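You operate a simulated robot arm through the tools that you are given. There is no shell and no other tool.

Carry out the task below with a simulated robot arm. There is one attempt and no reset: what you move stays moved.

## Task
Change the supply over from the blue plug to the red plug.
Fine: blue outlet switch off first; blue plug into its holder, blue outlet cap on; red outlet cap into the red dish; red outlet switch on last.

Only the result counts: the job must be done as asked and must still hold three seconds after the hand-in. Knocking over, shifting, dropping, spilling or breaking anything else fails it. A push-on lid holds only when it is set on centred and level and pressed home; a screw cap is set on level and turned clockwise until tight.

## Robot
A 7-joint arm with a two-finger parallel gripper, fixed in place. Base frame: the origin is at the foot of the arm, x ahead of it, y to its left, z up. Lengths are in cm, angles in rad, forces in N, time in s.
Its first joint turns from -2.304 to 2.304 rad. Payload 3.91 kg.
Tool frame: the origin (TCP) lies between the finger pads and is the grasp point; the fingertips stand 3 cm ahead of it; z points along the fingers, y is the line along which they close. Largest opening 11 cm; finger width 2, thickness 1; the body of the gripper, 4.8 by 11.2 cm, starts 5.5 cm behind the TCP.
Orientation is told as [roll, pitch, yaw] about the base's x, y, z axes, in that order, counted from this pose: with the fingers straight down and closing along the base's y, the tool's x points along the base's -x, its y along +y and its z along -z.

## Interface
- The arm moves only by the tool nudge_tool. Its arguments are lists of equal length, an entry for each row: "offset": the shift along the tool's x, y, z in cm, a list of three; "turn": the turn, a rotation vector about the tool's x, y, z in degrees, a list of three; "gripper": the gripper command, from -1 (fully open) to 1 (shut), values between in proportion. In form: {"offset": [[tx, ty, tz], ...], "turn": [[rx, ry, rz], ...], "gripper": [gripper, ...]}. A call has 1 to 20 rows; each row is the pose to reach, as a shift and turn from the pose commanded when the call began, along the tool's axes at that moment. Each row takes 0.2 s and may step no farther than 5 cm and 0.15 rad from the row before; otherwise, or with a gripper value out of range, the whole call is refused. Where a pose cannot be reached the arm comes as near as it can. A force on the tool above 40 N (or 10 N above the force at the start of the call, whichever is more), or a blocked arm, ends the call early, and 0.2 s more pass. The fingers move at their own pace (about 10.8 cm/s each) and stop on an object; they squeeze with about 31 N. The grip force told is the motor's: it shows also when the fingers shut on nothing. Time passes only in rows, and 0.2 s behind the last, so rows that repeat a pose let the fingers close. The reply holds the time, the measured pose of the TCP, the force on the tool along the base axes, the opening and the grip force, in the units named above and with some noise, with the torque about the TCP (base axes, N m) and any sound that the robot's microphone picked up, and new pictures: "pictures" is both (left out), scene, wrist or none.
- Cameras (640 x 400 px; columns grow to the right, rows downward): "scene" is fixed at [5, 49.86, 122.89]; the picture's right is [-0.51, 0.86, 0.00], its down [-0.52, -0.31, -0.80] and it looks along [-0.69, -0.41, 0.60] (base axes); focal length 214 px, centre (320, 200). "wrist" rides on the gripper at [7.2, 1.7, -10.3] in the tool frame; the picture's right is [-0.23, 0.97, 0.00], its down [-0.76, -0.18, -0.62] and it looks along [-0.61, -0.14, 0.78] (tool axes); focal length 222 px, centre (320, 200). There is no depth. A picture from a camera that has moved, and an enlarged one, comes with that camera's place and axes in the base frame and with its lens.
- inspect(camera, box): a new picture of the part [left, top, right, bottom] of that camera's present view, enlarged. The clock stands still meanwhile.
- hand_in(): hands the job in; it is judged then, once.

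Places have to be worked out from the pictures, the camera data and where the tool is seen. Open the gripper and draw the arm clear of the work before you hand the job in, unless the task says otherwise.

The tools are called after ">>>" as name(argument=value, ...) on one line, values as JSON. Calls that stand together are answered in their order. nudge_tool: Moves the arm, as the interface text tells. Its arguments: {"type":"object","properties":{"offset":{"type":"array"},"turn":{"type":"array"},"gripper":{"type":"array"},"pictures":{"type":"string","enum":["both","scene","wrist","none"]}},"required":["offset","turn","gripper"]} The other tools are called the same way: inspect (camera, box) takes an enlarged picture of a part of a camera's view; hand_in () hands the job in.

At the start:

```text
clock: 0.0
tcp_pos: [43.83, 60.19, 107.78]
tool_rot: [0.0, -0.001, -0.001]
force: [0.7, 0.5, 0.1]
ft_torque: [0.02, 0.03, 0.03]
width: 11.0
gripper_force: 0.0
```

scene: 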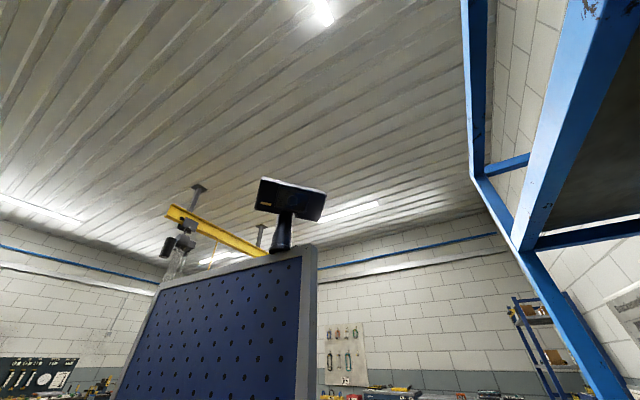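
wrist: 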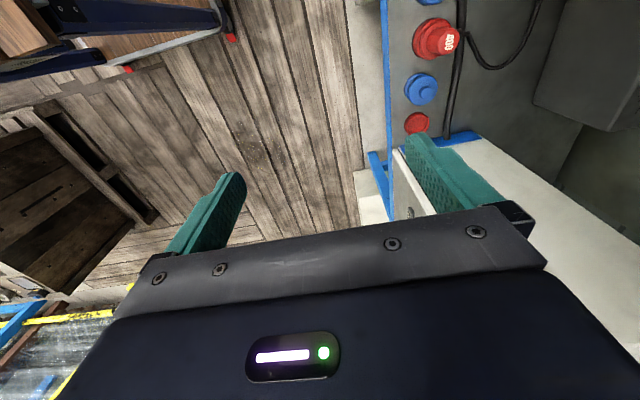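

The scene camera looks up at the ceiling and shows no work area. The wrist view shows a panel with red and blue round parts at upper right, so I enlarge that first.

>>> inspect(camera="wrist", box=[340, 0, 640, 188])

>>> inspect(camera="scene", box=[0, 0, 640, 400])

>>> inspect(camera="wrist", box=[0, 0, 340, 212])

```text
2.13 times, centred on (490, 94) of wrist
camera zoom: at [36.66, 61.76, 118.14], right [0.23, 0.97, 0.0], down [0.76, -0.18, 0.62], along [0.61, -0.14, -0.78], focal length 473 px, centre (-42, 426)
```

zoom: 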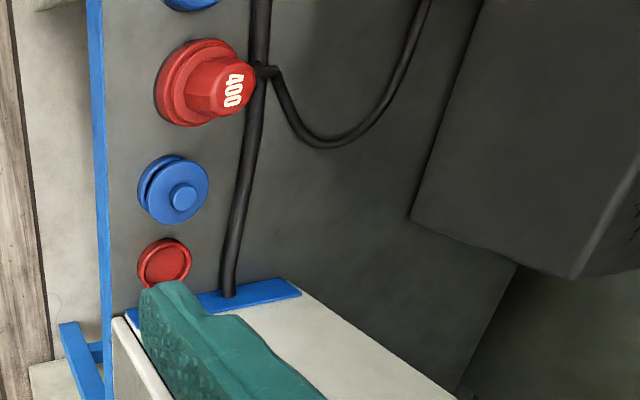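

```text
1.00 times, centred on (320, 200) of scene (not enlarged: the box is as wide or as high as the picture)
camera zoom: at [5.0, 49.86, 122.89], right [-0.51, 0.86, 0.0], down [-0.52, -0.31, -0.8], along [-0.69, -0.41, 0.6], focal length 214 px, centre (320, 200)
```

zoom: 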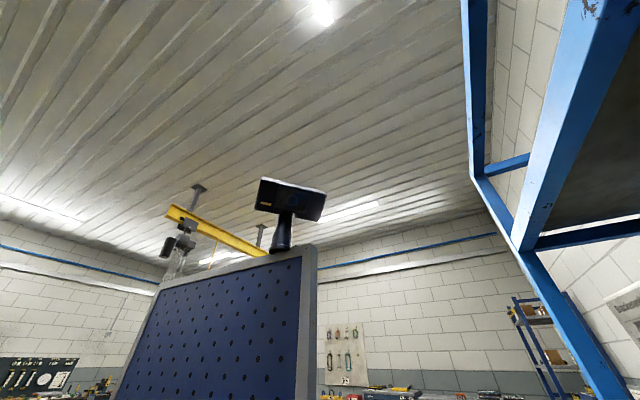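

```text
1.88 times, centred on (170, 106) of wrist
camera zoom: at [36.66, 61.76, 118.14], right [0.23, 0.97, 0.0], down [0.76, -0.18, 0.62], along [0.61, -0.14, -0.78], focal length 418 px, centre (602, 377)
```

zoom: 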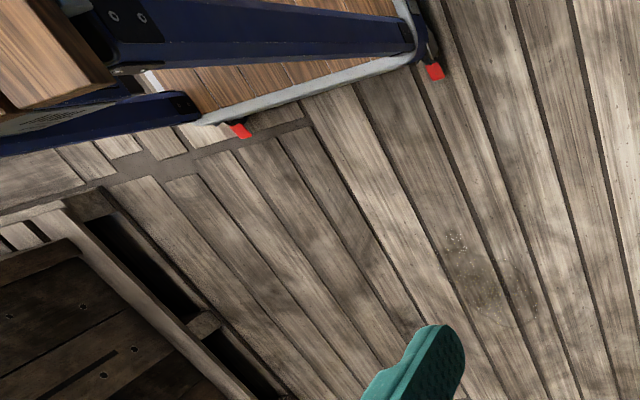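

The panel looks like a horizontal board facing up, since its parts lean away from the nadir point. I move up and to the left in small steps to see it better.

>>> nudge_tool(offset=[[0, 0, -4], [0, 4, -6], [0, 8, -8]], turn=[[0, 0, 0], [0, 0, 0], [0, 0, 0]], gripper=[-1, -1, -1], pictures="both")

```text
clock: 0.8
tcp_pos: [43.85, 68.19, 115.87]
tool_rot: [0.003, -0.002, -0.003]
force: [0.1, -0.1, -0.1]
ft_torque: [0.02, 0.01, -0.05]
width: 10.99
gripper_force: 0.2
camera wrist: at [36.57, 69.83, 126.21], right [0.23, 0.97, 0.0], down [0.76, -0.18, 0.62], along [0.61, -0.14, -0.78], focal length 222 px, centre (320, 200)
```

scene: 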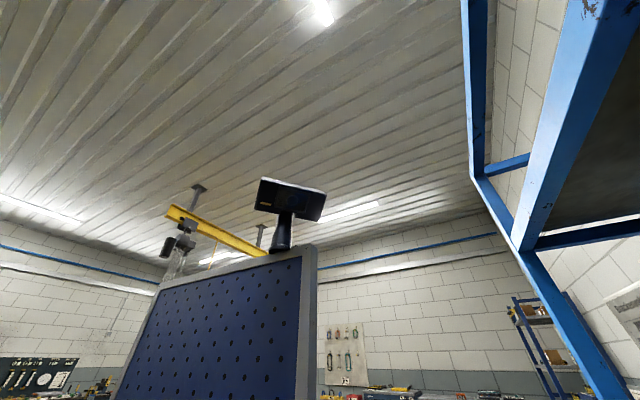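
wrist: 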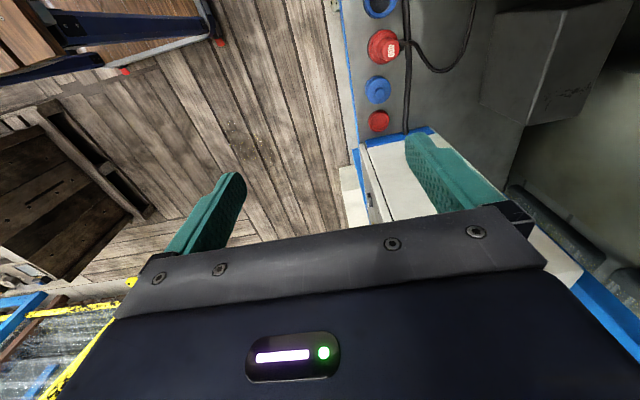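

Triangulation puts the red plug near (44.5, 83, ~62). More of the panel lies toward lower x, so I move that way.

>>> nudge_tool(offset=[[5, 0, 0], [10, 0, 0], [15, 0, 0], [20, 0, 0], [25, 2, 0], [28, 4, 0]], turn=[[0, 0, 0], [0, 0, 0], [0, 0, 0], [0, 0, 0], [0, 0, 0], [0, 0, 0]], gripper=[-1, -1, -1, -1, -1, -1], pictures="wrist")

```text
refused: row 5 steps farther than a row can; nothing moved
```

The fifth row stepped too far, so I repeat the move with smaller steps.

>>> nudge_tool(offset=[[4.5, 0, 0], [9, 0, 0], [13.5, 0, 0], [18, 0, 0], [22, 2, 0], [26, 4, 0]], turn=[[0, 0, 0], [0, 0, 0], [0, 0, 0], [0, 0, 0], [0, 0, 0], [0, 0, 0]], gripper=[-1, -1, -1, -1, -1, -1], pictures="wrist")

```text
clock: 2.2
tcp_pos: [18.03, 72.02, 115.7]
tool_rot: [0.001, 0.0, -0.001]
force: [0.8, 0.5, -0.3]
ft_torque: [0.01, 0.07, -0.05]
width: 11.0
gripper_force: 0.1
camera wrist: at [10.63, 73.73, 126.1], right [0.23, 0.97, 0.0], down [0.76, -0.18, 0.62], along [0.61, -0.14, -0.78], focal length 222 px, centre (320, 200)
```

wrist: 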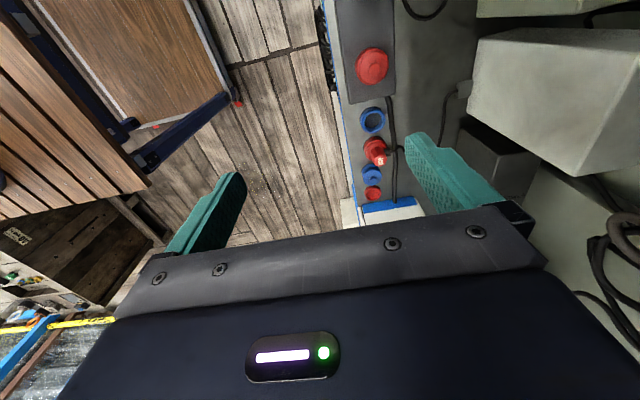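

The panel carries on toward lower x, with a red outlet and its dark plate coming into view. I keep going that way.

>>> nudge_tool(offset=[[4.5, 0, 0], [9, 0, 0], [13.5, 0, 0], [18, 0, 0], [22, 0, 0], [26, 0, 0]], turn=[[0, 0, 0], [0, 0, 0], [0, 0, 0], [0, 0, 0], [0, 0, 0], [0, 0, 0]], gripper=[-1, -1, -1, -1, -1, -1], pictures="wrist")

>>> inspect(camera="wrist", box=[300, 0, 540, 220])

```text
clock: 3.3
tcp_pos: [-0.9, 72.21, 115.95]
tool_rot: [-0.001, -0.004, -0.003]
force: [9.3, -8.8, 3.7]
ft_torque: [1.02, 1.49, 0.44]
width: 10.97
gripper_force: 0.0
stopped in row 5: the force on the tool passed its limit at 95 N (the readings are from after the stop); the commanded pose is now the measured one
camera wrist: at [-8.3, 73.83, 126.2], right [0.23, 0.97, 0.0], down [0.76, -0.18, 0.63], along [0.61, -0.14, -0.78], focal length 222 px, centre (320, 200)
```

wrist: 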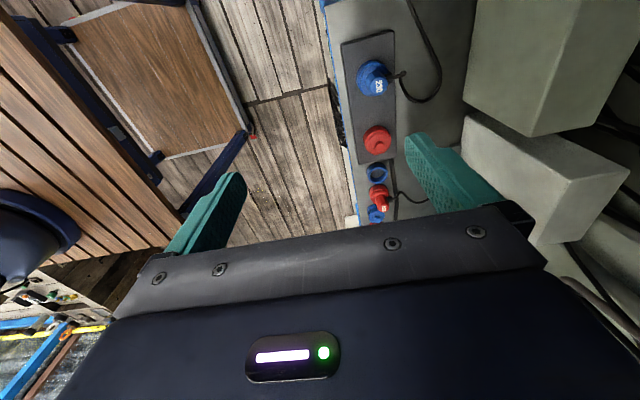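

```text
1.82 times, centred on (420, 110) of wrist
camera zoom: at [-8.3, 73.83, 126.2], right [0.23, 0.97, 0.0], down [0.76, -0.18, 0.63], along [0.61, -0.14, -0.78], focal length 404 px, centre (138, 364)
```

zoom: 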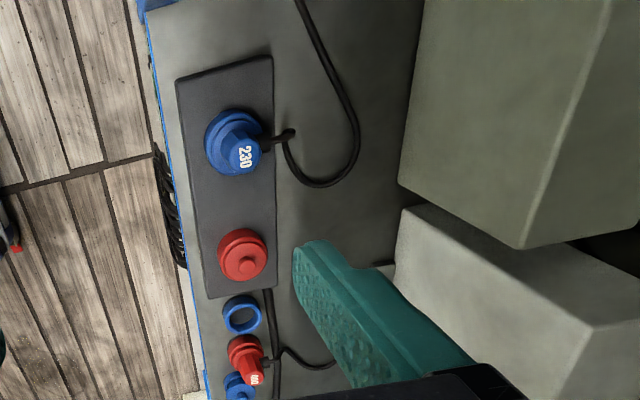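

The tool hit something with 95 N. From force and torque, the contact is about 13 cm above the TCP on the -x side, near (-6…-9, 72, 129), by the wrist camera. I back off along +x and take both pictures.

>>> nudge_tool(offset=[[-3, 0, 0], [-7, 0, 0], [-10, 0, 0]], turn=[[0, 0, 0], [0, 0, 0], [0, 0, 0]], gripper=[-1, -1, -1], pictures="both")

```text
clock: 4.1
tcp_pos: [8.91, 72.03, 115.9]
tool_rot: [-0.002, -0.006, -0.003]
force: [-0.1, 1.1, 0.3]
ft_torque: [0.03, -0.04, 0.05]
width: 10.98
gripper_force: 0.1
camera wrist: at [1.55, 73.81, 126.14], right [0.23, 0.97, 0.0], down [0.76, -0.18, 0.63], along [0.61, -0.14, -0.78], focal length 222 px, centre (320, 200)
```

scene: 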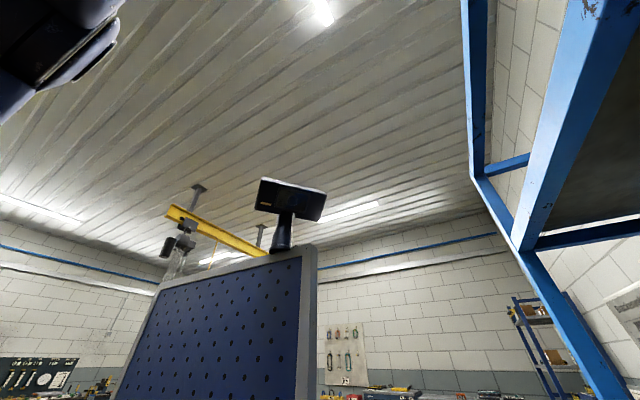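
wrist: 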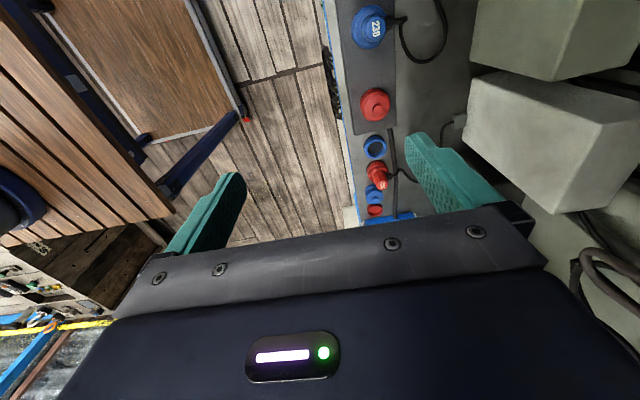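

I can't see from here what I hit. I turn the tool -90° about its axis while moving away toward +x, so the camera looks toward +y at the panel.

>>> nudge_tool(offset=[[-1, 0, 0], [-2, 0, 0], [-3, 0, 0], [-4, 0, 0], [-5, 0, 0], [-6, 0, 0], [-7, 0, 0], [-8, 0, 0], [-9, 0, 0], [-10, 0, 0], [-11, 0, 0]], turn=[[0, 0, -8.18], [0, 0, -16.36], [0, 0, -24.54], [0, 0, -32.72], [0, 0, -40.9], [0, 0, -49.08], [0, 0, -57.26], [0, 0, -65.44], [0, 0, -73.62], [0, 0, -81.8], [0, 0, -90]], gripper=[-1, -1, -1, -1, -1, -1, -1, -1, -1, -1, -1], pictures="both")

```text
clock: 6.5
tcp_pos: [19.74, 72.07, 115.89]
tool_rot: [-0.005, 0.001, 1.571]
force: [0.2, -0.1, -0.2]
ft_torque: [-0.01, -0.04, 0.02]
width: 11.0
gripper_force: 0.0
camera wrist: at [18.11, 64.84, 126.28], right [-0.97, 0.23, -0.01], down [0.17, 0.76, 0.62], along [0.15, 0.61, -0.78], focal length 222 px, centre (320, 200)
```

scene: 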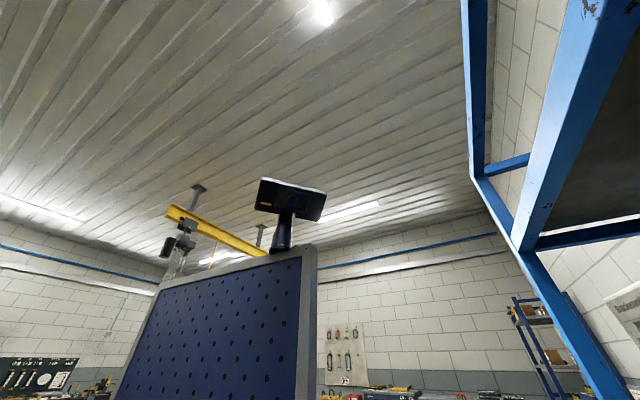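
wrist: 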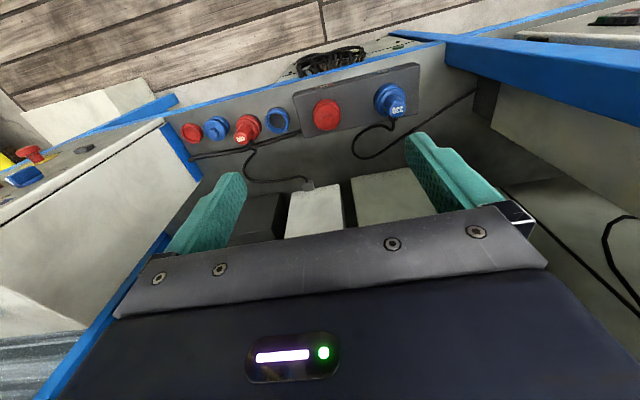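

Now the panel is clear: from image left, a red dish, blue cap, red plug "400", blue empty holder, then a plate with the capped red outlet and blue plug "230". The obstacle I hit is a vertical blue post near x≈-10. I enlarge the details.

>>> inspect(camera="wrist", box=[160, 70, 320, 170])

>>> inspect(camera="wrist", box=[290, 30, 450, 130])

>>> inspect(camera="wrist", box=[0, 100, 160, 200])

>>> inspect(camera="wrist", box=[480, 0, 640, 100])

```text
4.00 times, centred on (240, 120) of wrist
camera zoom: at [18.11, 64.84, 126.28], right [-0.97, 0.23, -0.01], down [0.17, 0.76, 0.62], along [0.15, 0.61, -0.78], focal length 888 px, centre (640, 520)
```

zoom: 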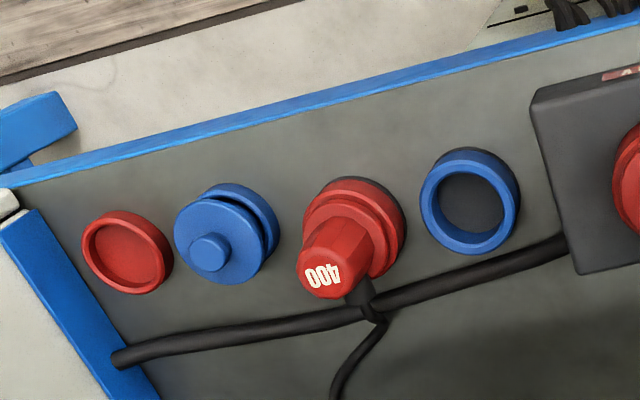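

```text
4.00 times, centred on (370, 80) of wrist
camera zoom: at [18.11, 64.84, 126.28], right [-0.97, 0.23, -0.01], down [0.17, 0.76, 0.62], along [0.15, 0.61, -0.78], focal length 888 px, centre (120, 680)
```

zoom: 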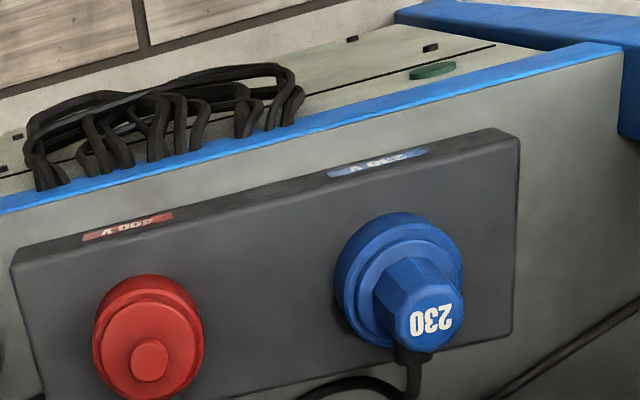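

```text
4.00 times, centred on (80, 150) of wrist
camera zoom: at [18.11, 64.84, 126.28], right [-0.97, 0.23, -0.01], down [0.17, 0.76, 0.62], along [0.15, 0.61, -0.78], focal length 888 px, centre (1280, 400)
```

zoom: 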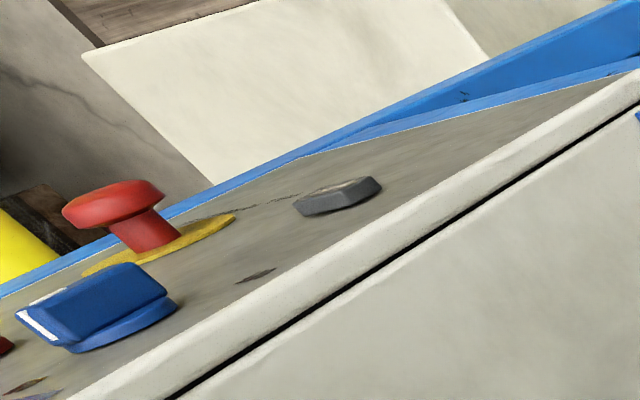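

```text
4.00 times, centred on (560, 50) of wrist
camera zoom: at [18.11, 64.84, 126.28], right [-0.97, 0.23, -0.01], down [0.17, 0.76, 0.62], along [0.15, 0.61, -0.78], focal length 888 px, centre (-640, 800)
```

zoom: 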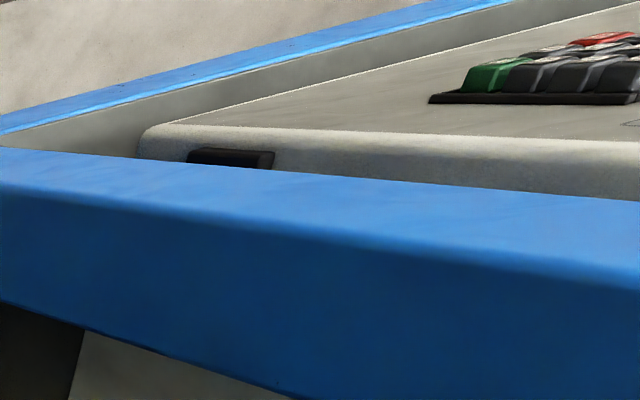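

The layout is clearer. The outlet board is horizontal, and the switches sit on a vertical front face (facing -y) of the white cabinet at x>60. I move right and back, with a tilt, to look at them.

>>> nudge_tool(offset=[[2.4, -3.9, 0.3], [4.8, -7.8, 0.6], [7.2, -11.7, 0.9], [9.6, -15.6, 1.2], [12, -19.5, 1.5], [14.4, -23.4, 1.8], [16.8, -27.3, 2.1], [19.2, -31.2, 2.4], [21.6, -35, 2.7]], turn=[[0, -2.8, 0], [0, -5.6, 0], [0, -8.4, 0], [0, -11.2, 0], [0, -14, 0], [0, -16.8, 0], [0, -19.6, 0], [0, -22.4, 0], [0, -25, 0]], gripper=[-1, -1, -1, -1, -1, -1, -1, -1, -1], pictures="wrist")

```text
clock: 8.5
tcp_pos: [54.72, 50.42, 113.53]
tool_rot: [-0.008, -0.435, 1.574]
force: [-0.7, 1.4, 1.0]
ft_torque: [-0.07, -0.07, -0.07]
width: 11.01
gripper_force: 0.1
camera wrist: at [52.95, 39.51, 119.87], right [-0.97, 0.21, 0.09], down [0.17, 0.43, 0.89], along [0.15, 0.88, -0.45], focal length 222 px, centre (320, 200)
```

wrist: 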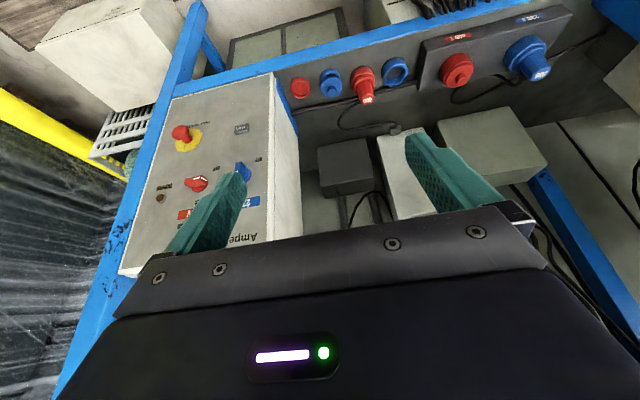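

The control face is in view: E-stop (yellow/red), a grey switch, blue and red rotary switches, and labels. I enlarge it.

>>> inspect(camera="wrist", box=[120, 90, 300, 270])

>>> inspect(camera="wrist", box=[270, 0, 590, 200])

```text
2.22 times, centred on (210, 180) of wrist
camera zoom: at [52.95, 39.51, 119.87], right [-0.97, 0.21, 0.09], down [0.17, 0.43, 0.89], along [0.15, 0.88, -0.45], focal length 494 px, centre (564, 244)
```

zoom: 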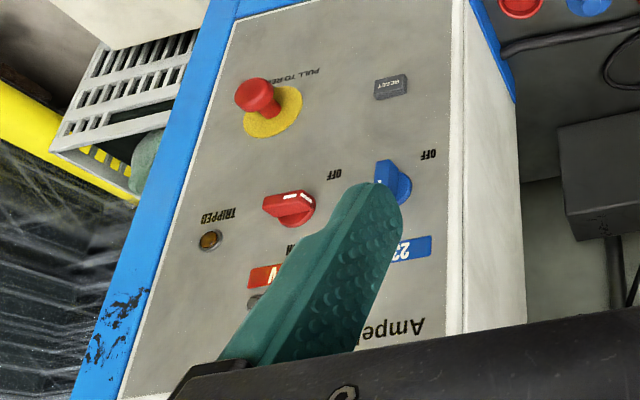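

```text
2.00 times, centred on (430, 100) of wrist
camera zoom: at [52.95, 39.51, 119.87], right [-0.97, 0.21, 0.09], down [0.17, 0.43, 0.89], along [0.15, 0.88, -0.45], focal length 444 px, centre (100, 400)
```

zoom: 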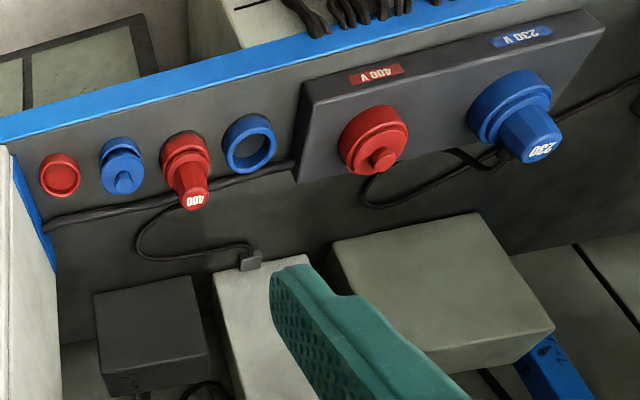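

The blue rotary switch is at about (73, 73, 94), with the red one about 11 cm further in +x. I move closer and tilt the tool further toward +y so the switches come into the clear part of the wrist view.

>>> nudge_tool(offset=[[1.4, -3, 2], [2.8, -6, 4], [4.2, -9, 6], [5.6, -12, 8], [6.9, -15, 10]], turn=[[0, -8, 0], [0, -16, 0], [0, -24, 0], [0, -32, 0], [0, -40, 0]], gripper=[-1, -1, -1, -1, -1], pictures="wrist")

```text
clock: 9.7
tcp_pos: [69.86, 48.26, 101.71]
tool_rot: [-0.017, -1.136, 1.584]
force: [-1.1, -0.6, 1.1]
ft_torque: [-0.05, -0.03, -0.04]
width: 10.99
gripper_force: 0.0
camera wrist: at [68.13, 35.84, 99.42], right [-0.97, 0.1, 0.2], down [0.17, -0.24, 0.95], along [0.14, 0.96, 0.22], focal length 222 px, centre (320, 200)
```

wrist: 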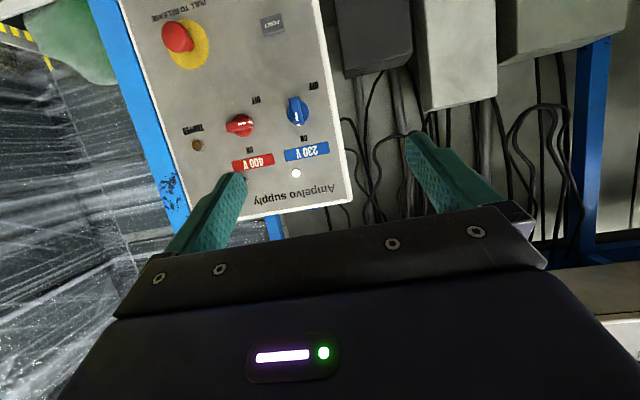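

Good view of the panel: "Ampelvo supply", with 400 V (red) and 230 V (blue) switches. I enlarge it to read the positions and lamps.

>>> inspect(camera="wrist", box=[190, 80, 350, 180])

>>> inspect(camera="wrist", box=[120, 0, 360, 150])

```text
4.00 times, centred on (270, 130) of wrist
camera zoom: at [68.13, 35.84, 99.42], right [-0.97, 0.1, 0.2], down [0.17, -0.24, 0.95], along [0.14, 0.96, 0.22], focal length 888 px, centre (520, 480)
```

zoom: 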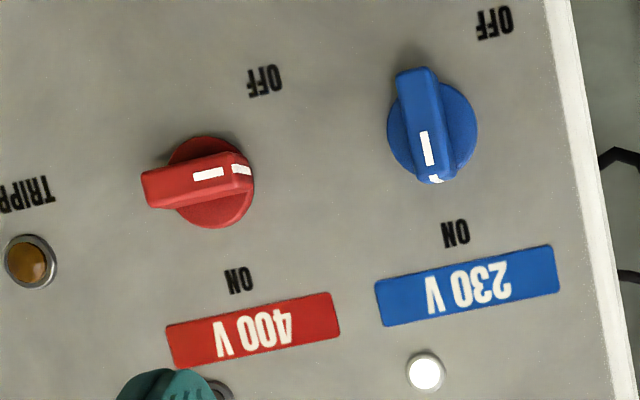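

```text
2.67 times, centred on (240, 75) of wrist
camera zoom: at [68.13, 35.84, 99.42], right [-0.97, 0.1, 0.2], down [0.17, -0.24, 0.95], along [0.14, 0.96, 0.22], focal length 592 px, centre (533, 533)
```

zoom: 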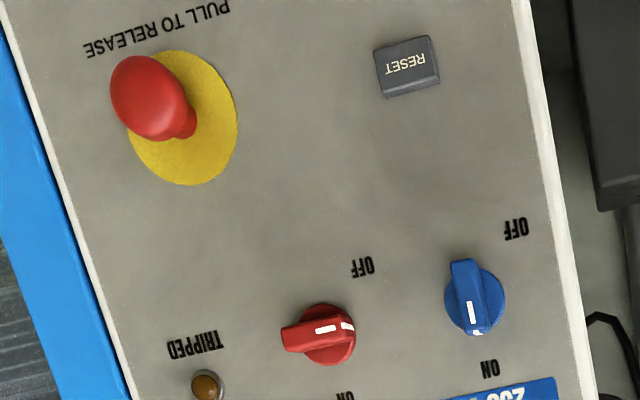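

The blue pointer is at ON with its lamp lit. The red pointer is at OFF, pointing toward -x. Knob centres are about blue (74.4, 73.5, 93) and red (84, 73.5, 93). I bring the tool horizontal (along +y) in front of the blue knob at a standoff.

>>> nudge_tool(offset=[[0.7, -1.1, 3.5], [1.5, -2.2, 7], [2.2, -3.4, 10.7], [2.9, -4.5, 14.2]], turn=[[0, -6.25, 0], [0, -12.5, 0], [0, -18.75, 0], [0, -25, 0]], gripper=[-1, -1, -1, -1], pictures="wrist")

>>> inspect(camera="wrist", box=[220, 50, 420, 200])

```text
clock: 10.7
tcp_pos: [74.59, 60.01, 93.1]
tool_rot: [-1.588, -1.563, -3.128]
force: [-0.7, 0.6, 2.4]
ft_torque: [-0.11, -0.01, -0.01]
width: 10.97
gripper_force: 0.0
camera wrist: at [72.85, 49.56, 85.8], right [-0.98, 0.0, 0.22], down [0.17, -0.62, 0.76], along [0.14, 0.78, 0.61], focal length 222 px, centre (320, 200)
```

wrist: 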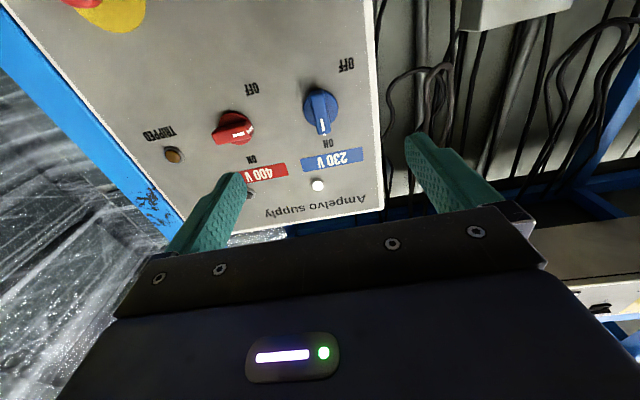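

```text
2.67 times, centred on (320, 125) of wrist
camera zoom: at [72.85, 49.56, 85.8], right [-0.98, 0.0, 0.22], down [0.17, -0.62, 0.76], along [0.14, 0.78, 0.61], focal length 592 px, centre (320, 400)
```

zoom: 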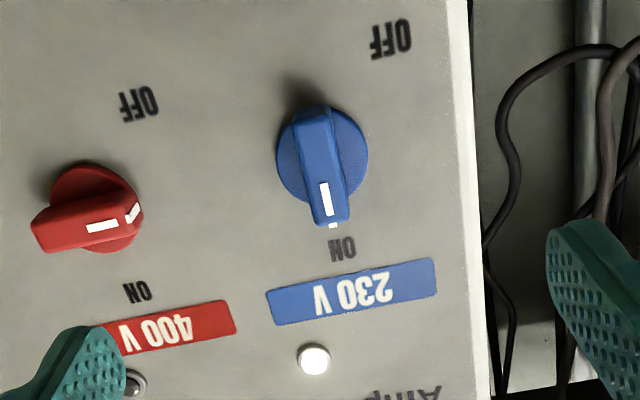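

The tool is reached and aligned. The blue knob disc is at about (74.3, 74.8, 93.0), with a vertical bar handle about 1.5 cm thick. I narrow the fingers and approach to TCP y≈69.5, then check.

>>> nudge_tool(offset=[[0, 0.1, 3], [0, 0.2, 6], [0.1, 0.3, 9.5], [0.1, 0.3, 9.5]], turn=[[0, 0, 0], [0, 0, 0], [0, 0, 0], [0, 0, 0]], gripper=[0.1, 0.1, 0.1, 0.1], pictures="wrist")

>>> inspect(camera="wrist", box=[220, 50, 420, 200])

```text
clock: 11.7
tcp_pos: [74.23, 69.45, 92.8]
tool_rot: [-1.293, -1.566, 2.862]
force: [-0.7, -0.1, -0.2]
ft_torque: [-0.01, 0.0, 0.02]
width: 4.95
gripper_force: 0.0
camera wrist: at [72.47, 59.06, 85.53], right [-0.98, 0.0, 0.22], down [0.17, -0.62, 0.76], along [0.14, 0.78, 0.61], focal length 222 px, centre (320, 200)
```

wrist: 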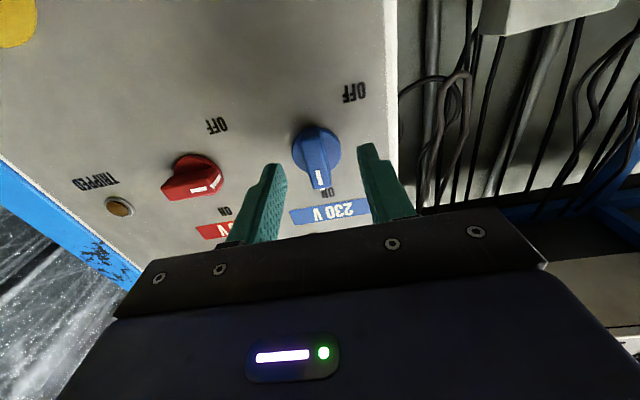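

```text
2.67 times, centred on (320, 125) of wrist
camera zoom: at [72.47, 59.06, 85.53], right [-0.98, 0.0, 0.22], down [0.17, -0.62, 0.76], along [0.14, 0.78, 0.61], focal length 592 px, centre (320, 400)
```

zoom: 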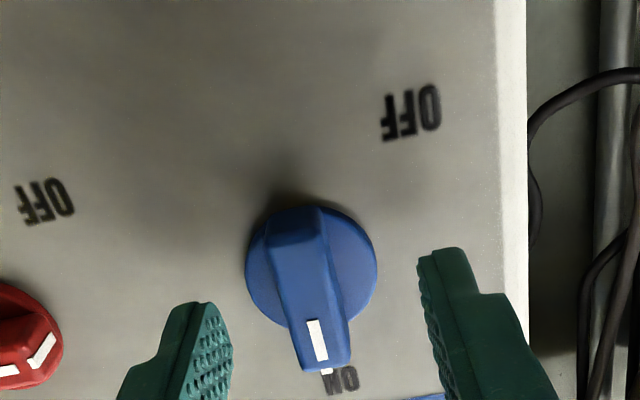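

The fingers straddle the blue knob, aligned within about 0.2 cm. I advance 1.3 cm so the pads overlap the bar, then close on it.

>>> nudge_tool(offset=[[0, -0.1, 0.7], [0, -0.1, 1.3], [0, -0.1, 1.3], [0, -0.1, 1.3], [0, -0.1, 1.3]], turn=[[0, 0, 0], [0, 0, 0], [0, 0, 0], [0, 0, 0], [0, 0, 0]], gripper=[0.1, 0.1, 1, 1, 1], pictures="wrist")

>>> inspect(camera="wrist", box=[220, 50, 420, 200])

```text
clock: 12.9
tcp_pos: [74.37, 70.72, 92.82]
tool_rot: [-1.324, -1.566, 2.888]
force: [27.2, 15.6, 3.0]
ft_torque: [-0.49, 0.06, -0.39]
width: 1.5
gripper_force: 45.0
camera wrist: at [72.76, 60.31, 85.56], right [-0.97, 0.01, 0.22], down [0.17, -0.62, 0.76], along [0.14, 0.78, 0.61], focal length 222 px, centre (320, 200)
```

wrist: 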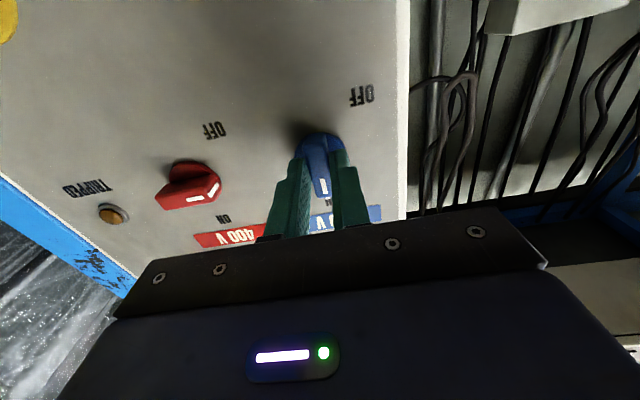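

```text
2.67 times, centred on (320, 125) of wrist
camera zoom: at [72.76, 60.31, 85.56], right [-0.97, 0.01, 0.22], down [0.17, -0.62, 0.76], along [0.14, 0.78, 0.61], focal length 592 px, centre (320, 400)
```

zoom: 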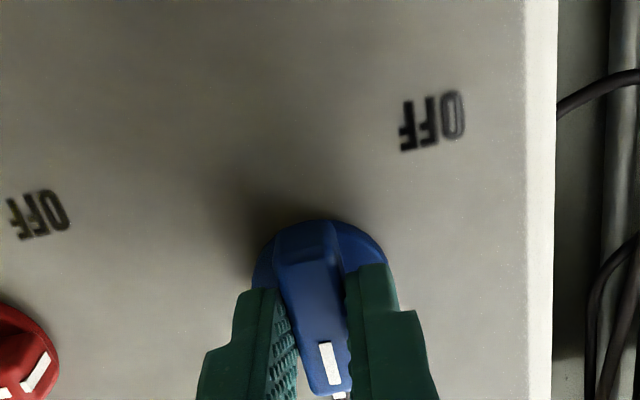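

Gripped at 1.5 cm width, with +27 N in x meaning the knob axis is slightly further +x. I shift +x a little to relieve it before turning.

>>> nudge_tool(offset=[[0, -0.15, 0], [0, -0.15, 0]], turn=[[0, 0, 0], [0, 0, 0]], gripper=[1, 1], pictures="none")

```text
clock: 13.5
tcp_pos: [74.49, 70.65, 92.76]
tool_rot: [-1.239, -1.566, 2.806]
force: [17.3, -5.1, -1.1]
ft_torque: [0.58, 0.04, -0.29]
width: 1.5
gripper_force: 45.2
```

The force dropped about 10 N for 0.15 cm, so I shift another 0.25 cm in +x.

>>> nudge_tool(offset=[[0, -0.25, 0], [0, -0.25, 0]], turn=[[0, 0, 0], [0, 0, 0]], gripper=[1, 1], pictures="none")

```text
clock: 14.1
tcp_pos: [74.54, 70.67, 92.84]
tool_rot: [-1.125, -1.564, 2.699]
force: [-10.3, -33.7, -7.3]
ft_torque: [0.22, -0.03, 0.26]
width: 1.5
gripper_force: 45.0
```

Now x is nearly balanced but there is -34 N along y, so I retreat slightly along the tool axis.

>>> nudge_tool(offset=[[0, 0.08, -0.15], [0, 0.08, -0.15]], turn=[[0, 0, 0], [0, 0, 0]], gripper=[1, 1], pictures="none")

```text
clock: 14.7
tcp_pos: [74.53, 70.64, 92.75]
tool_rot: [-1.161, -1.565, 2.729]
force: [-0.6, 16.0, -7.7]
ft_torque: [0.17, 0.01, 0.0]
width: 1.51
gripper_force: 44.6
```

Forces are nearly balanced now. I start turning the knob counter-clockwise (seen from the front), which is negative about tool z, in steps.

>>> nudge_tool(offset=[[0.03, 0, 0.04], [0.03, 0, 0.04], [0.03, 0, 0.04], [0.03, 0, 0.04]], turn=[[0, 0, -7.5], [0, 0, -15], [0, 0, -22.5], [0, 0, -30]], gripper=[1, 1, 1, 1], pictures="wrist")

```text
clock: 15.7
tcp_pos: [74.75, 70.7, 92.69]
tool_rot: [-1.568, -1.041, 3.137]
force: [0.5, 26.1, -0.2]
ft_torque: [-0.3, 0.05, -0.15]
width: 1.49
gripper_force: 45.1
camera wrist: at [76.78, 60.29, 85.74], right [-0.95, 0.0, -0.3], down [-0.23, -0.62, 0.75], along [-0.18, 0.78, 0.59], focal length 222 px, centre (320, 200)
```

wrist: 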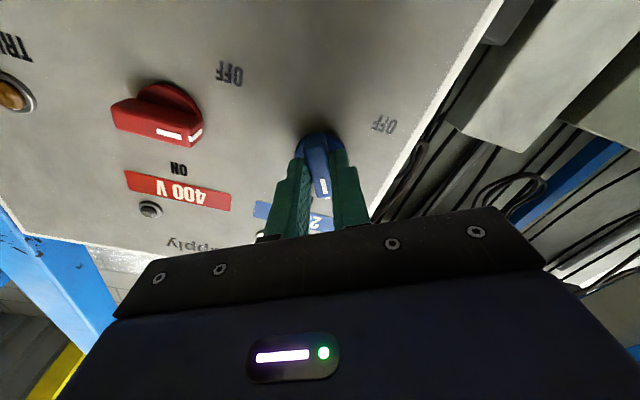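

The knob follows the tool and the forces are low, so I continue turning.

>>> nudge_tool(offset=[[0, 0, -0.04], [0, 0, -0.04], [0, 0, -0.04], [0, 0, -0.04]], turn=[[0, 0, -7.5], [0, 0, -15], [0, 0, -22.5], [0, 0, -30]], gripper=[1, 1, 1, 1], pictures="wrist")

```text
clock: 16.7
tcp_pos: [74.68, 70.62, 92.98]
tool_rot: [-1.568, -0.569, 3.138]
force: [2.7, 13.4, -2.1]
ft_torque: [-0.14, -0.05, -0.07]
width: 1.47
gripper_force: 44.9
stopped in row 4: the force on the tool passed its limit at 40 N (the readings are from after the stop); the commanded pose is now the measured one
camera wrist: at [79.82, 60.26, 87.58], right [-0.72, 0.0, -0.7], down [-0.55, -0.62, 0.56], along [-0.43, 0.78, 0.45], focal length 222 px, centre (320, 200)
```

wrist: 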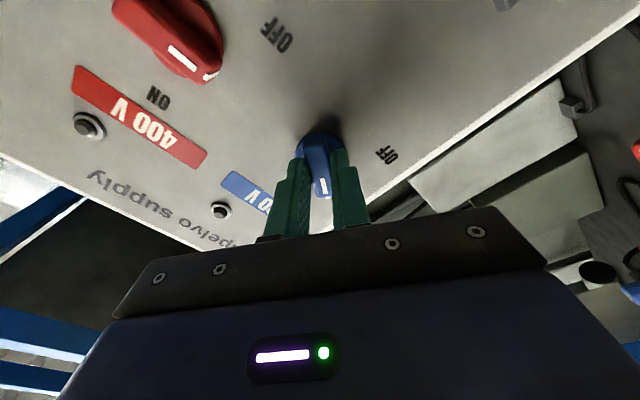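

The blue lamp is now dark and the knob is at about 57°. I continue toward 90°.

>>> nudge_tool(offset=[[0, 0, 0], [0, 0, 0], [0, 0, 0]], turn=[[0, 0, -5], [0, 0, -10], [0, 0, -16]], gripper=[1, 1, 1], pictures="none")

```text
clock: 17.5
tcp_pos: [74.71, 70.49, 93.0]
tool_rot: [-1.571, -0.289, 3.138]
force: [10.8, 30.9, 5.2]
ft_torque: [0.14, 0.0, -0.18]
width: 1.49
gripper_force: 44.8
```

At 73° now, with a +31 N pull in y, so I advance the tool slightly and finish the turn.

>>> nudge_tool(offset=[[0, 0, 0.1], [0, 0, 0.1], [0, 0, 0.1], [0, 0, 0.1]], turn=[[0, 0, -4], [0, 0, -9], [0, 0, -14], [0, 0, -17]], gripper=[1, 1, 1, 1], pictures="wrist")

```text
clock: 18.5
tcp_pos: [74.61, 70.62, 93.03]
tool_rot: [-1.57, 0.008, 3.139]
force: [0.4, -9.9, 5.3]
ft_torque: [0.09, 0.47, 0.79]
width: 1.52
gripper_force: 45.3
camera wrist: at [81.91, 60.25, 91.38], right [-0.22, 0.0, -0.98], down [-0.77, -0.62, 0.17], along [-0.61, 0.78, 0.14], focal length 222 px, centre (320, 200)
```

wrist: 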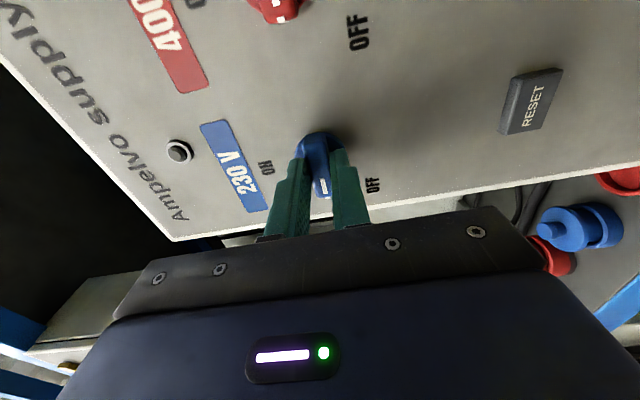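

The knob is at 90° with a stop torque felt and the lamp dark. I open the fingers and back off.

>>> nudge_tool(offset=[[0, 0, 0], [0, 0, 0], [0, 0, -3], [0, 0, -7], [0, 0, -11]], turn=[[0, 0, 0], [0, 0, 0], [0, 0, 0], [0, 0, 0], [0, 0, 0]], gripper=[0.1, 0.1, 0.1, 0.1, 0.1], pictures="wrist")

>>> inspect(camera="wrist", box=[160, 0, 480, 200])

```text
clock: 19.7
tcp_pos: [74.45, 59.57, 92.9]
tool_rot: [-1.571, 0.006, 3.137]
force: [-0.8, -0.2, -0.2]
ft_torque: [-0.02, -0.01, -0.04]
width: 4.97
gripper_force: 0.0
camera wrist: at [81.66, 49.17, 91.27], right [-0.22, 0.0, -0.98], down [-0.76, -0.62, 0.17], along [-0.61, 0.78, 0.14], focal length 222 px, centre (320, 200)
```

wrist: 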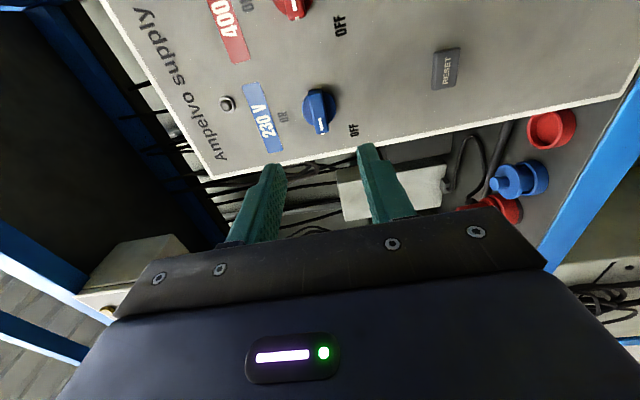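

```text
2.00 times, centred on (320, 100) of wrist
camera zoom: at [81.66, 49.17, 91.27], right [-0.22, 0.0, -0.98], down [-0.76, -0.62, 0.17], along [-0.61, 0.78, 0.14], focal length 444 px, centre (320, 400)
```

zoom: 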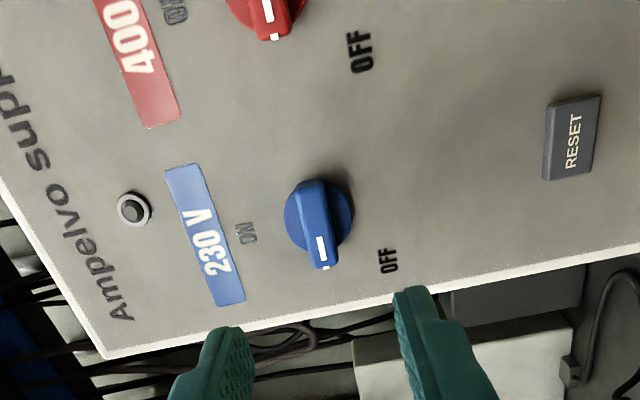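

Blue switch is off and parallel to the red one, lamp dark. Next is the outlet board. I turn the tool back +90° about its axis while moving toward lower x, then tilt it down over the board.

>>> nudge_tool(offset=[[-2, 0, -0.4], [-4, 0, -0.8], [-6, 0, -1.2], [-8, 0, -1.6], [-10, 0, -2], [-12, 0, -2.4], [-14, 0, -2.8], [-16, 0, -3.2], [-18, 0, -3.6], [-20, 0, -4], [-22, 0, -4.4]], turn=[[0, 0, 8.2], [0, 0, 16.4], [0, 0, 24.6], [0, 0, 32.8], [0, 0, 41], [0, 0, 49.2], [0, 0, 57.4], [0, 0, 65.6], [0, 0, 73.8], [0, 0, 82], [0, 0, 90]], gripper=[-1, -1, -1, -1, -1, -1, -1, -1, -1, -1, -1], pictures="wrist")

```text
clock: 22.1
tcp_pos: [52.66, 55.41, 92.65]
tool_rot: [-1.455, -1.565, 3.02]
force: [-0.9, 0.1, -0.5]
ft_torque: [-0.01, 0.01, 0.01]
width: 11.02
gripper_force: 0.1
camera wrist: at [50.95, 45.0, 85.53], right [-0.97, 0.0, 0.22], down [0.17, -0.62, 0.76], along [0.14, 0.78, 0.61], focal length 222 px, centre (320, 200)
```

wrist: 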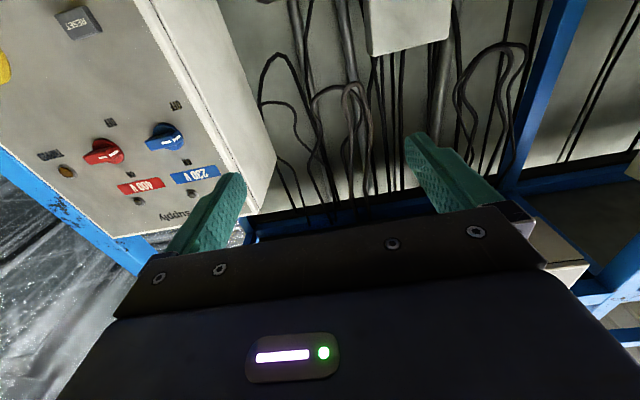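

Now I tilt +90° about tool y so the tool points down, with the camera on the robot's side of the board.

>>> nudge_tool(offset=[[0, 0.7, 0.5], [0, 1.4, 1], [0, 2.1, 1.5], [0, 2.8, 2], [0, 3.5, 2.5], [0, 4.2, 3], [0, 4.9, 3.5], [0, 5.6, 4], [0, 6.3, 4.5], [0, 7, 5], [0, 7.7, 5.5]], turn=[[0, 8.2, 0], [0, 16.4, 0], [0, 24.6, 0], [0, 32.8, 0], [0, 41, 0], [0, 49.2, 0], [0, 57.4, 0], [0, 65.6, 0], [0, 73.8, 0], [0, 82, 0], [0, 90, 0]], gripper=[-1, -1, -1, -1, -1, -1, -1, -1, -1, -1, -1], pictures="wrist")

>>> inspect(camera="wrist", box=[160, 0, 480, 200])

```text
clock: 24.5
tcp_pos: [44.9, 60.79, 92.74]
tool_rot: [-0.009, 0.004, 1.568]
force: [0.3, 0.6, 0.4]
ft_torque: [0.01, 0.06, 0.0]
width: 11.01
gripper_force: 0.1
camera wrist: at [43.14, 53.61, 103.05], right [-0.97, 0.23, -0.01], down [0.18, 0.76, 0.62], along [0.15, 0.6, -0.78], focal length 222 px, centre (320, 200)
```

wrist: 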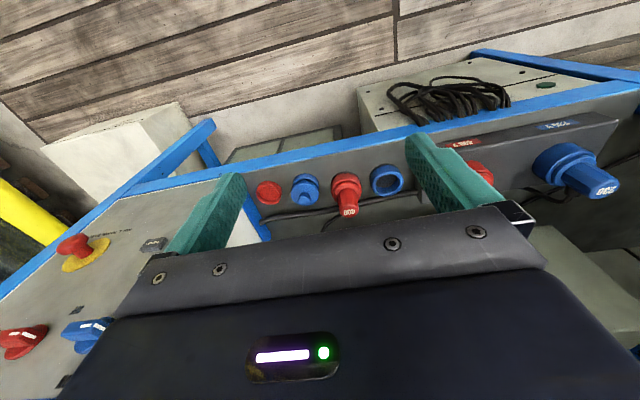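

```text
2.00 times, centred on (320, 100) of wrist
camera zoom: at [43.14, 53.61, 103.05], right [-0.97, 0.23, -0.01], down [0.18, 0.76, 0.62], along [0.15, 0.6, -0.78], focal length 444 px, centre (320, 400)
```

zoom: 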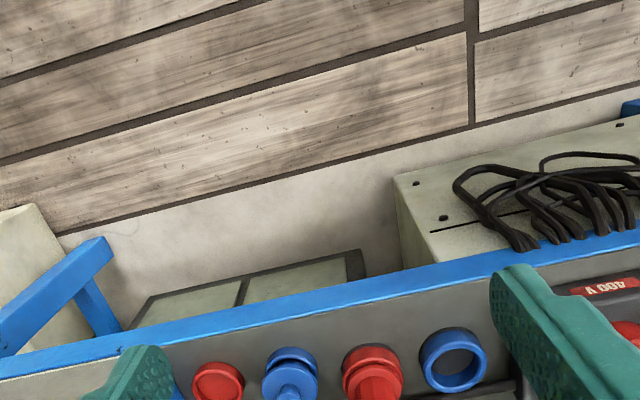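

I move forward over the board so the row of items falls in the clear part of the wrist view.

>>> nudge_tool(offset=[[-4.5, 0, 0.5], [-9, 0, 1], [-13.5, 0, 1.5], [-17, 0, 2]], turn=[[0, 0, 0], [0, 0, 0], [0, 0, 0], [0, 0, 0]], gripper=[-1, -1, -1, -1], pictures="wrist")

>>> inspect(camera="wrist", box=[200, 30, 440, 180])

```text
clock: 25.5
tcp_pos: [44.95, 77.91, 90.8]
tool_rot: [-0.007, 0.0, 1.568]
force: [-0.5, -0.4, 0.4]
ft_torque: [0.03, 0.02, -0.02]
width: 11.01
gripper_force: 0.1
camera wrist: at [43.14, 70.63, 101.1], right [-0.97, 0.23, -0.01], down [0.18, 0.76, 0.62], along [0.15, 0.61, -0.78], focal length 222 px, centre (320, 200)
```

wrist: 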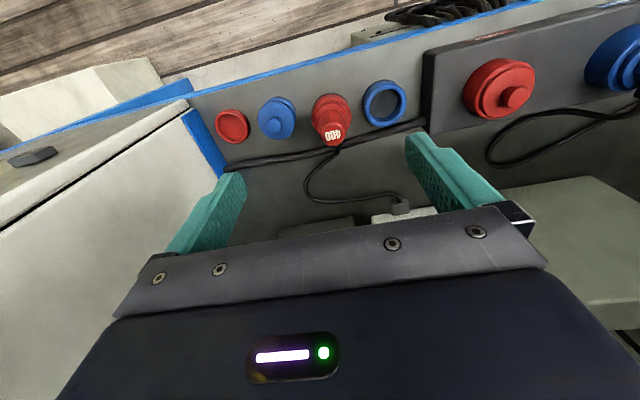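

```text
2.67 times, centred on (320, 105) of wrist
camera zoom: at [43.14, 70.63, 101.1], right [-0.97, 0.23, -0.01], down [0.18, 0.76, 0.62], along [0.15, 0.61, -0.78], focal length 592 px, centre (320, 453)
```

zoom: 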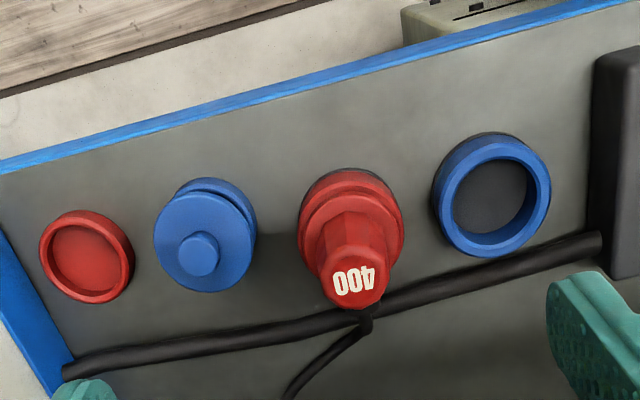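

From image left: red dish, blue cap in a blue dish, red plug in its holder, and the empty blue holder. The blue plug comes first, so I travel along -x to stand over it.

>>> nudge_tool(offset=[[0, 4.6, 0], [0, 9.2, 0], [0, 13.8, 0], [0, 18.4, 0], [0, 23, 0], [0, 27.6, 0], [0, 32.2, 0], [0, 36.5, 0]], turn=[[0, 0, 0], [0, 0, 0], [0, 0, 0], [0, 0, 0], [0, 0, 0], [0, 0, 0], [0, 0, 0], [0, 0, 0]], gripper=[-1, -1, -1, -1, -1, -1, -1, -1], pictures="wrist")

>>> inspect(camera="wrist", box=[200, 30, 440, 180])

```text
clock: 27.3
tcp_pos: [8.59, 77.92, 90.41]
tool_rot: [-0.007, -0.001, 1.566]
force: [1.3, 0.8, 0.1]
ft_torque: [0.03, 0.06, 0.02]
width: 11.0
gripper_force: 0.0
camera wrist: at [6.76, 70.73, 100.73], right [-0.97, 0.23, -0.01], down [0.18, 0.76, 0.62], along [0.15, 0.61, -0.78], focal length 222 px, centre (320, 200)
```

wrist: 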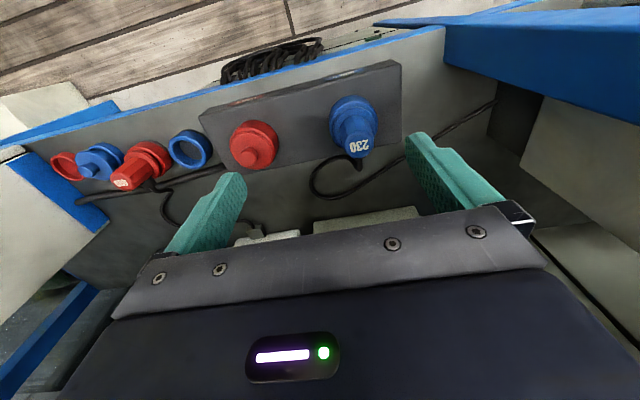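

```text
2.67 times, centred on (320, 105) of wrist
camera zoom: at [6.76, 70.73, 100.73], right [-0.97, 0.23, -0.01], down [0.18, 0.76, 0.62], along [0.15, 0.61, -0.78], focal length 592 px, centre (320, 453)
```

zoom: 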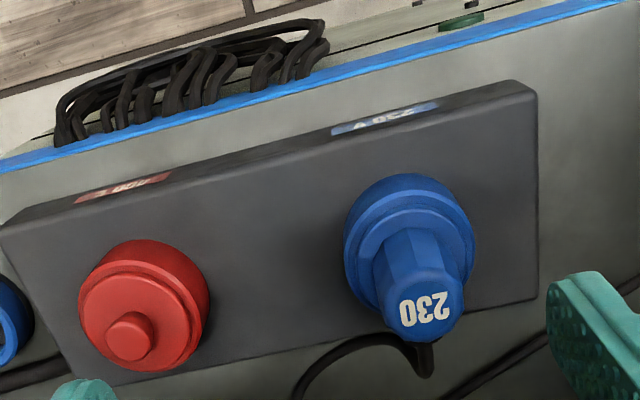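

The blue plug top is at about (4.8, 83.7, 75), with a vertical axis. I move directly above it with the fingertips still clear of the top and verify the alignment.

>>> nudge_tool(offset=[[-1.9, 1.3, 2], [-3.8, 2.6, 4], [-5.7, 3.8, 6], [-5.7, 3.8, 6]], turn=[[0, 0, 0], [0, 0, 0], [0, 0, 0], [0, 0, 0]], gripper=[-1, -0.5, -0.3, -0.3], pictures="wrist")

>>> inspect(camera="wrist", box=[220, 50, 420, 200])

```text
clock: 28.3
tcp_pos: [4.75, 83.63, 84.46]
tool_rot: [-0.007, 0.002, 1.569]
force: [0.4, 0.0, 0.0]
ft_torque: [-0.02, -0.01, 0.05]
width: 7.19
gripper_force: 0.0
camera wrist: at [2.97, 76.43, 94.73], right [-0.97, 0.23, -0.01], down [0.18, 0.76, 0.62], along [0.15, 0.61, -0.78], focal length 222 px, centre (320, 200)
```

wrist: 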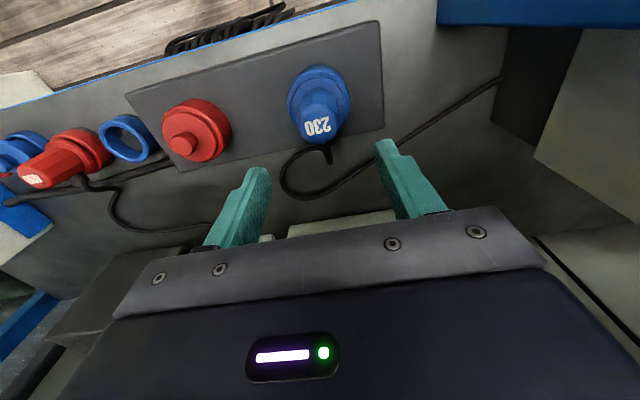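

```text
2.67 times, centred on (320, 125) of wrist
camera zoom: at [2.97, 76.43, 94.73], right [-0.97, 0.23, -0.01], down [0.18, 0.76, 0.62], along [0.15, 0.61, -0.78], focal length 592 px, centre (320, 400)
```

zoom: 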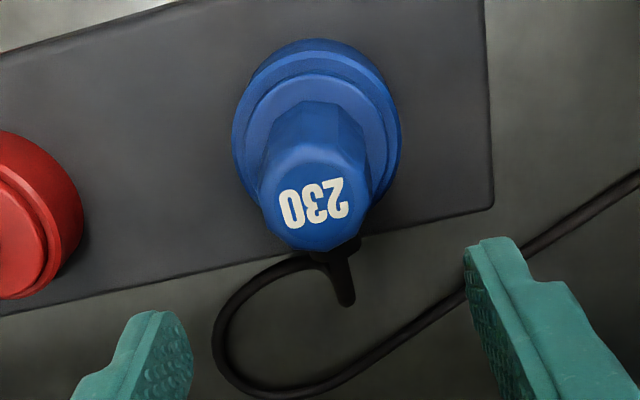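

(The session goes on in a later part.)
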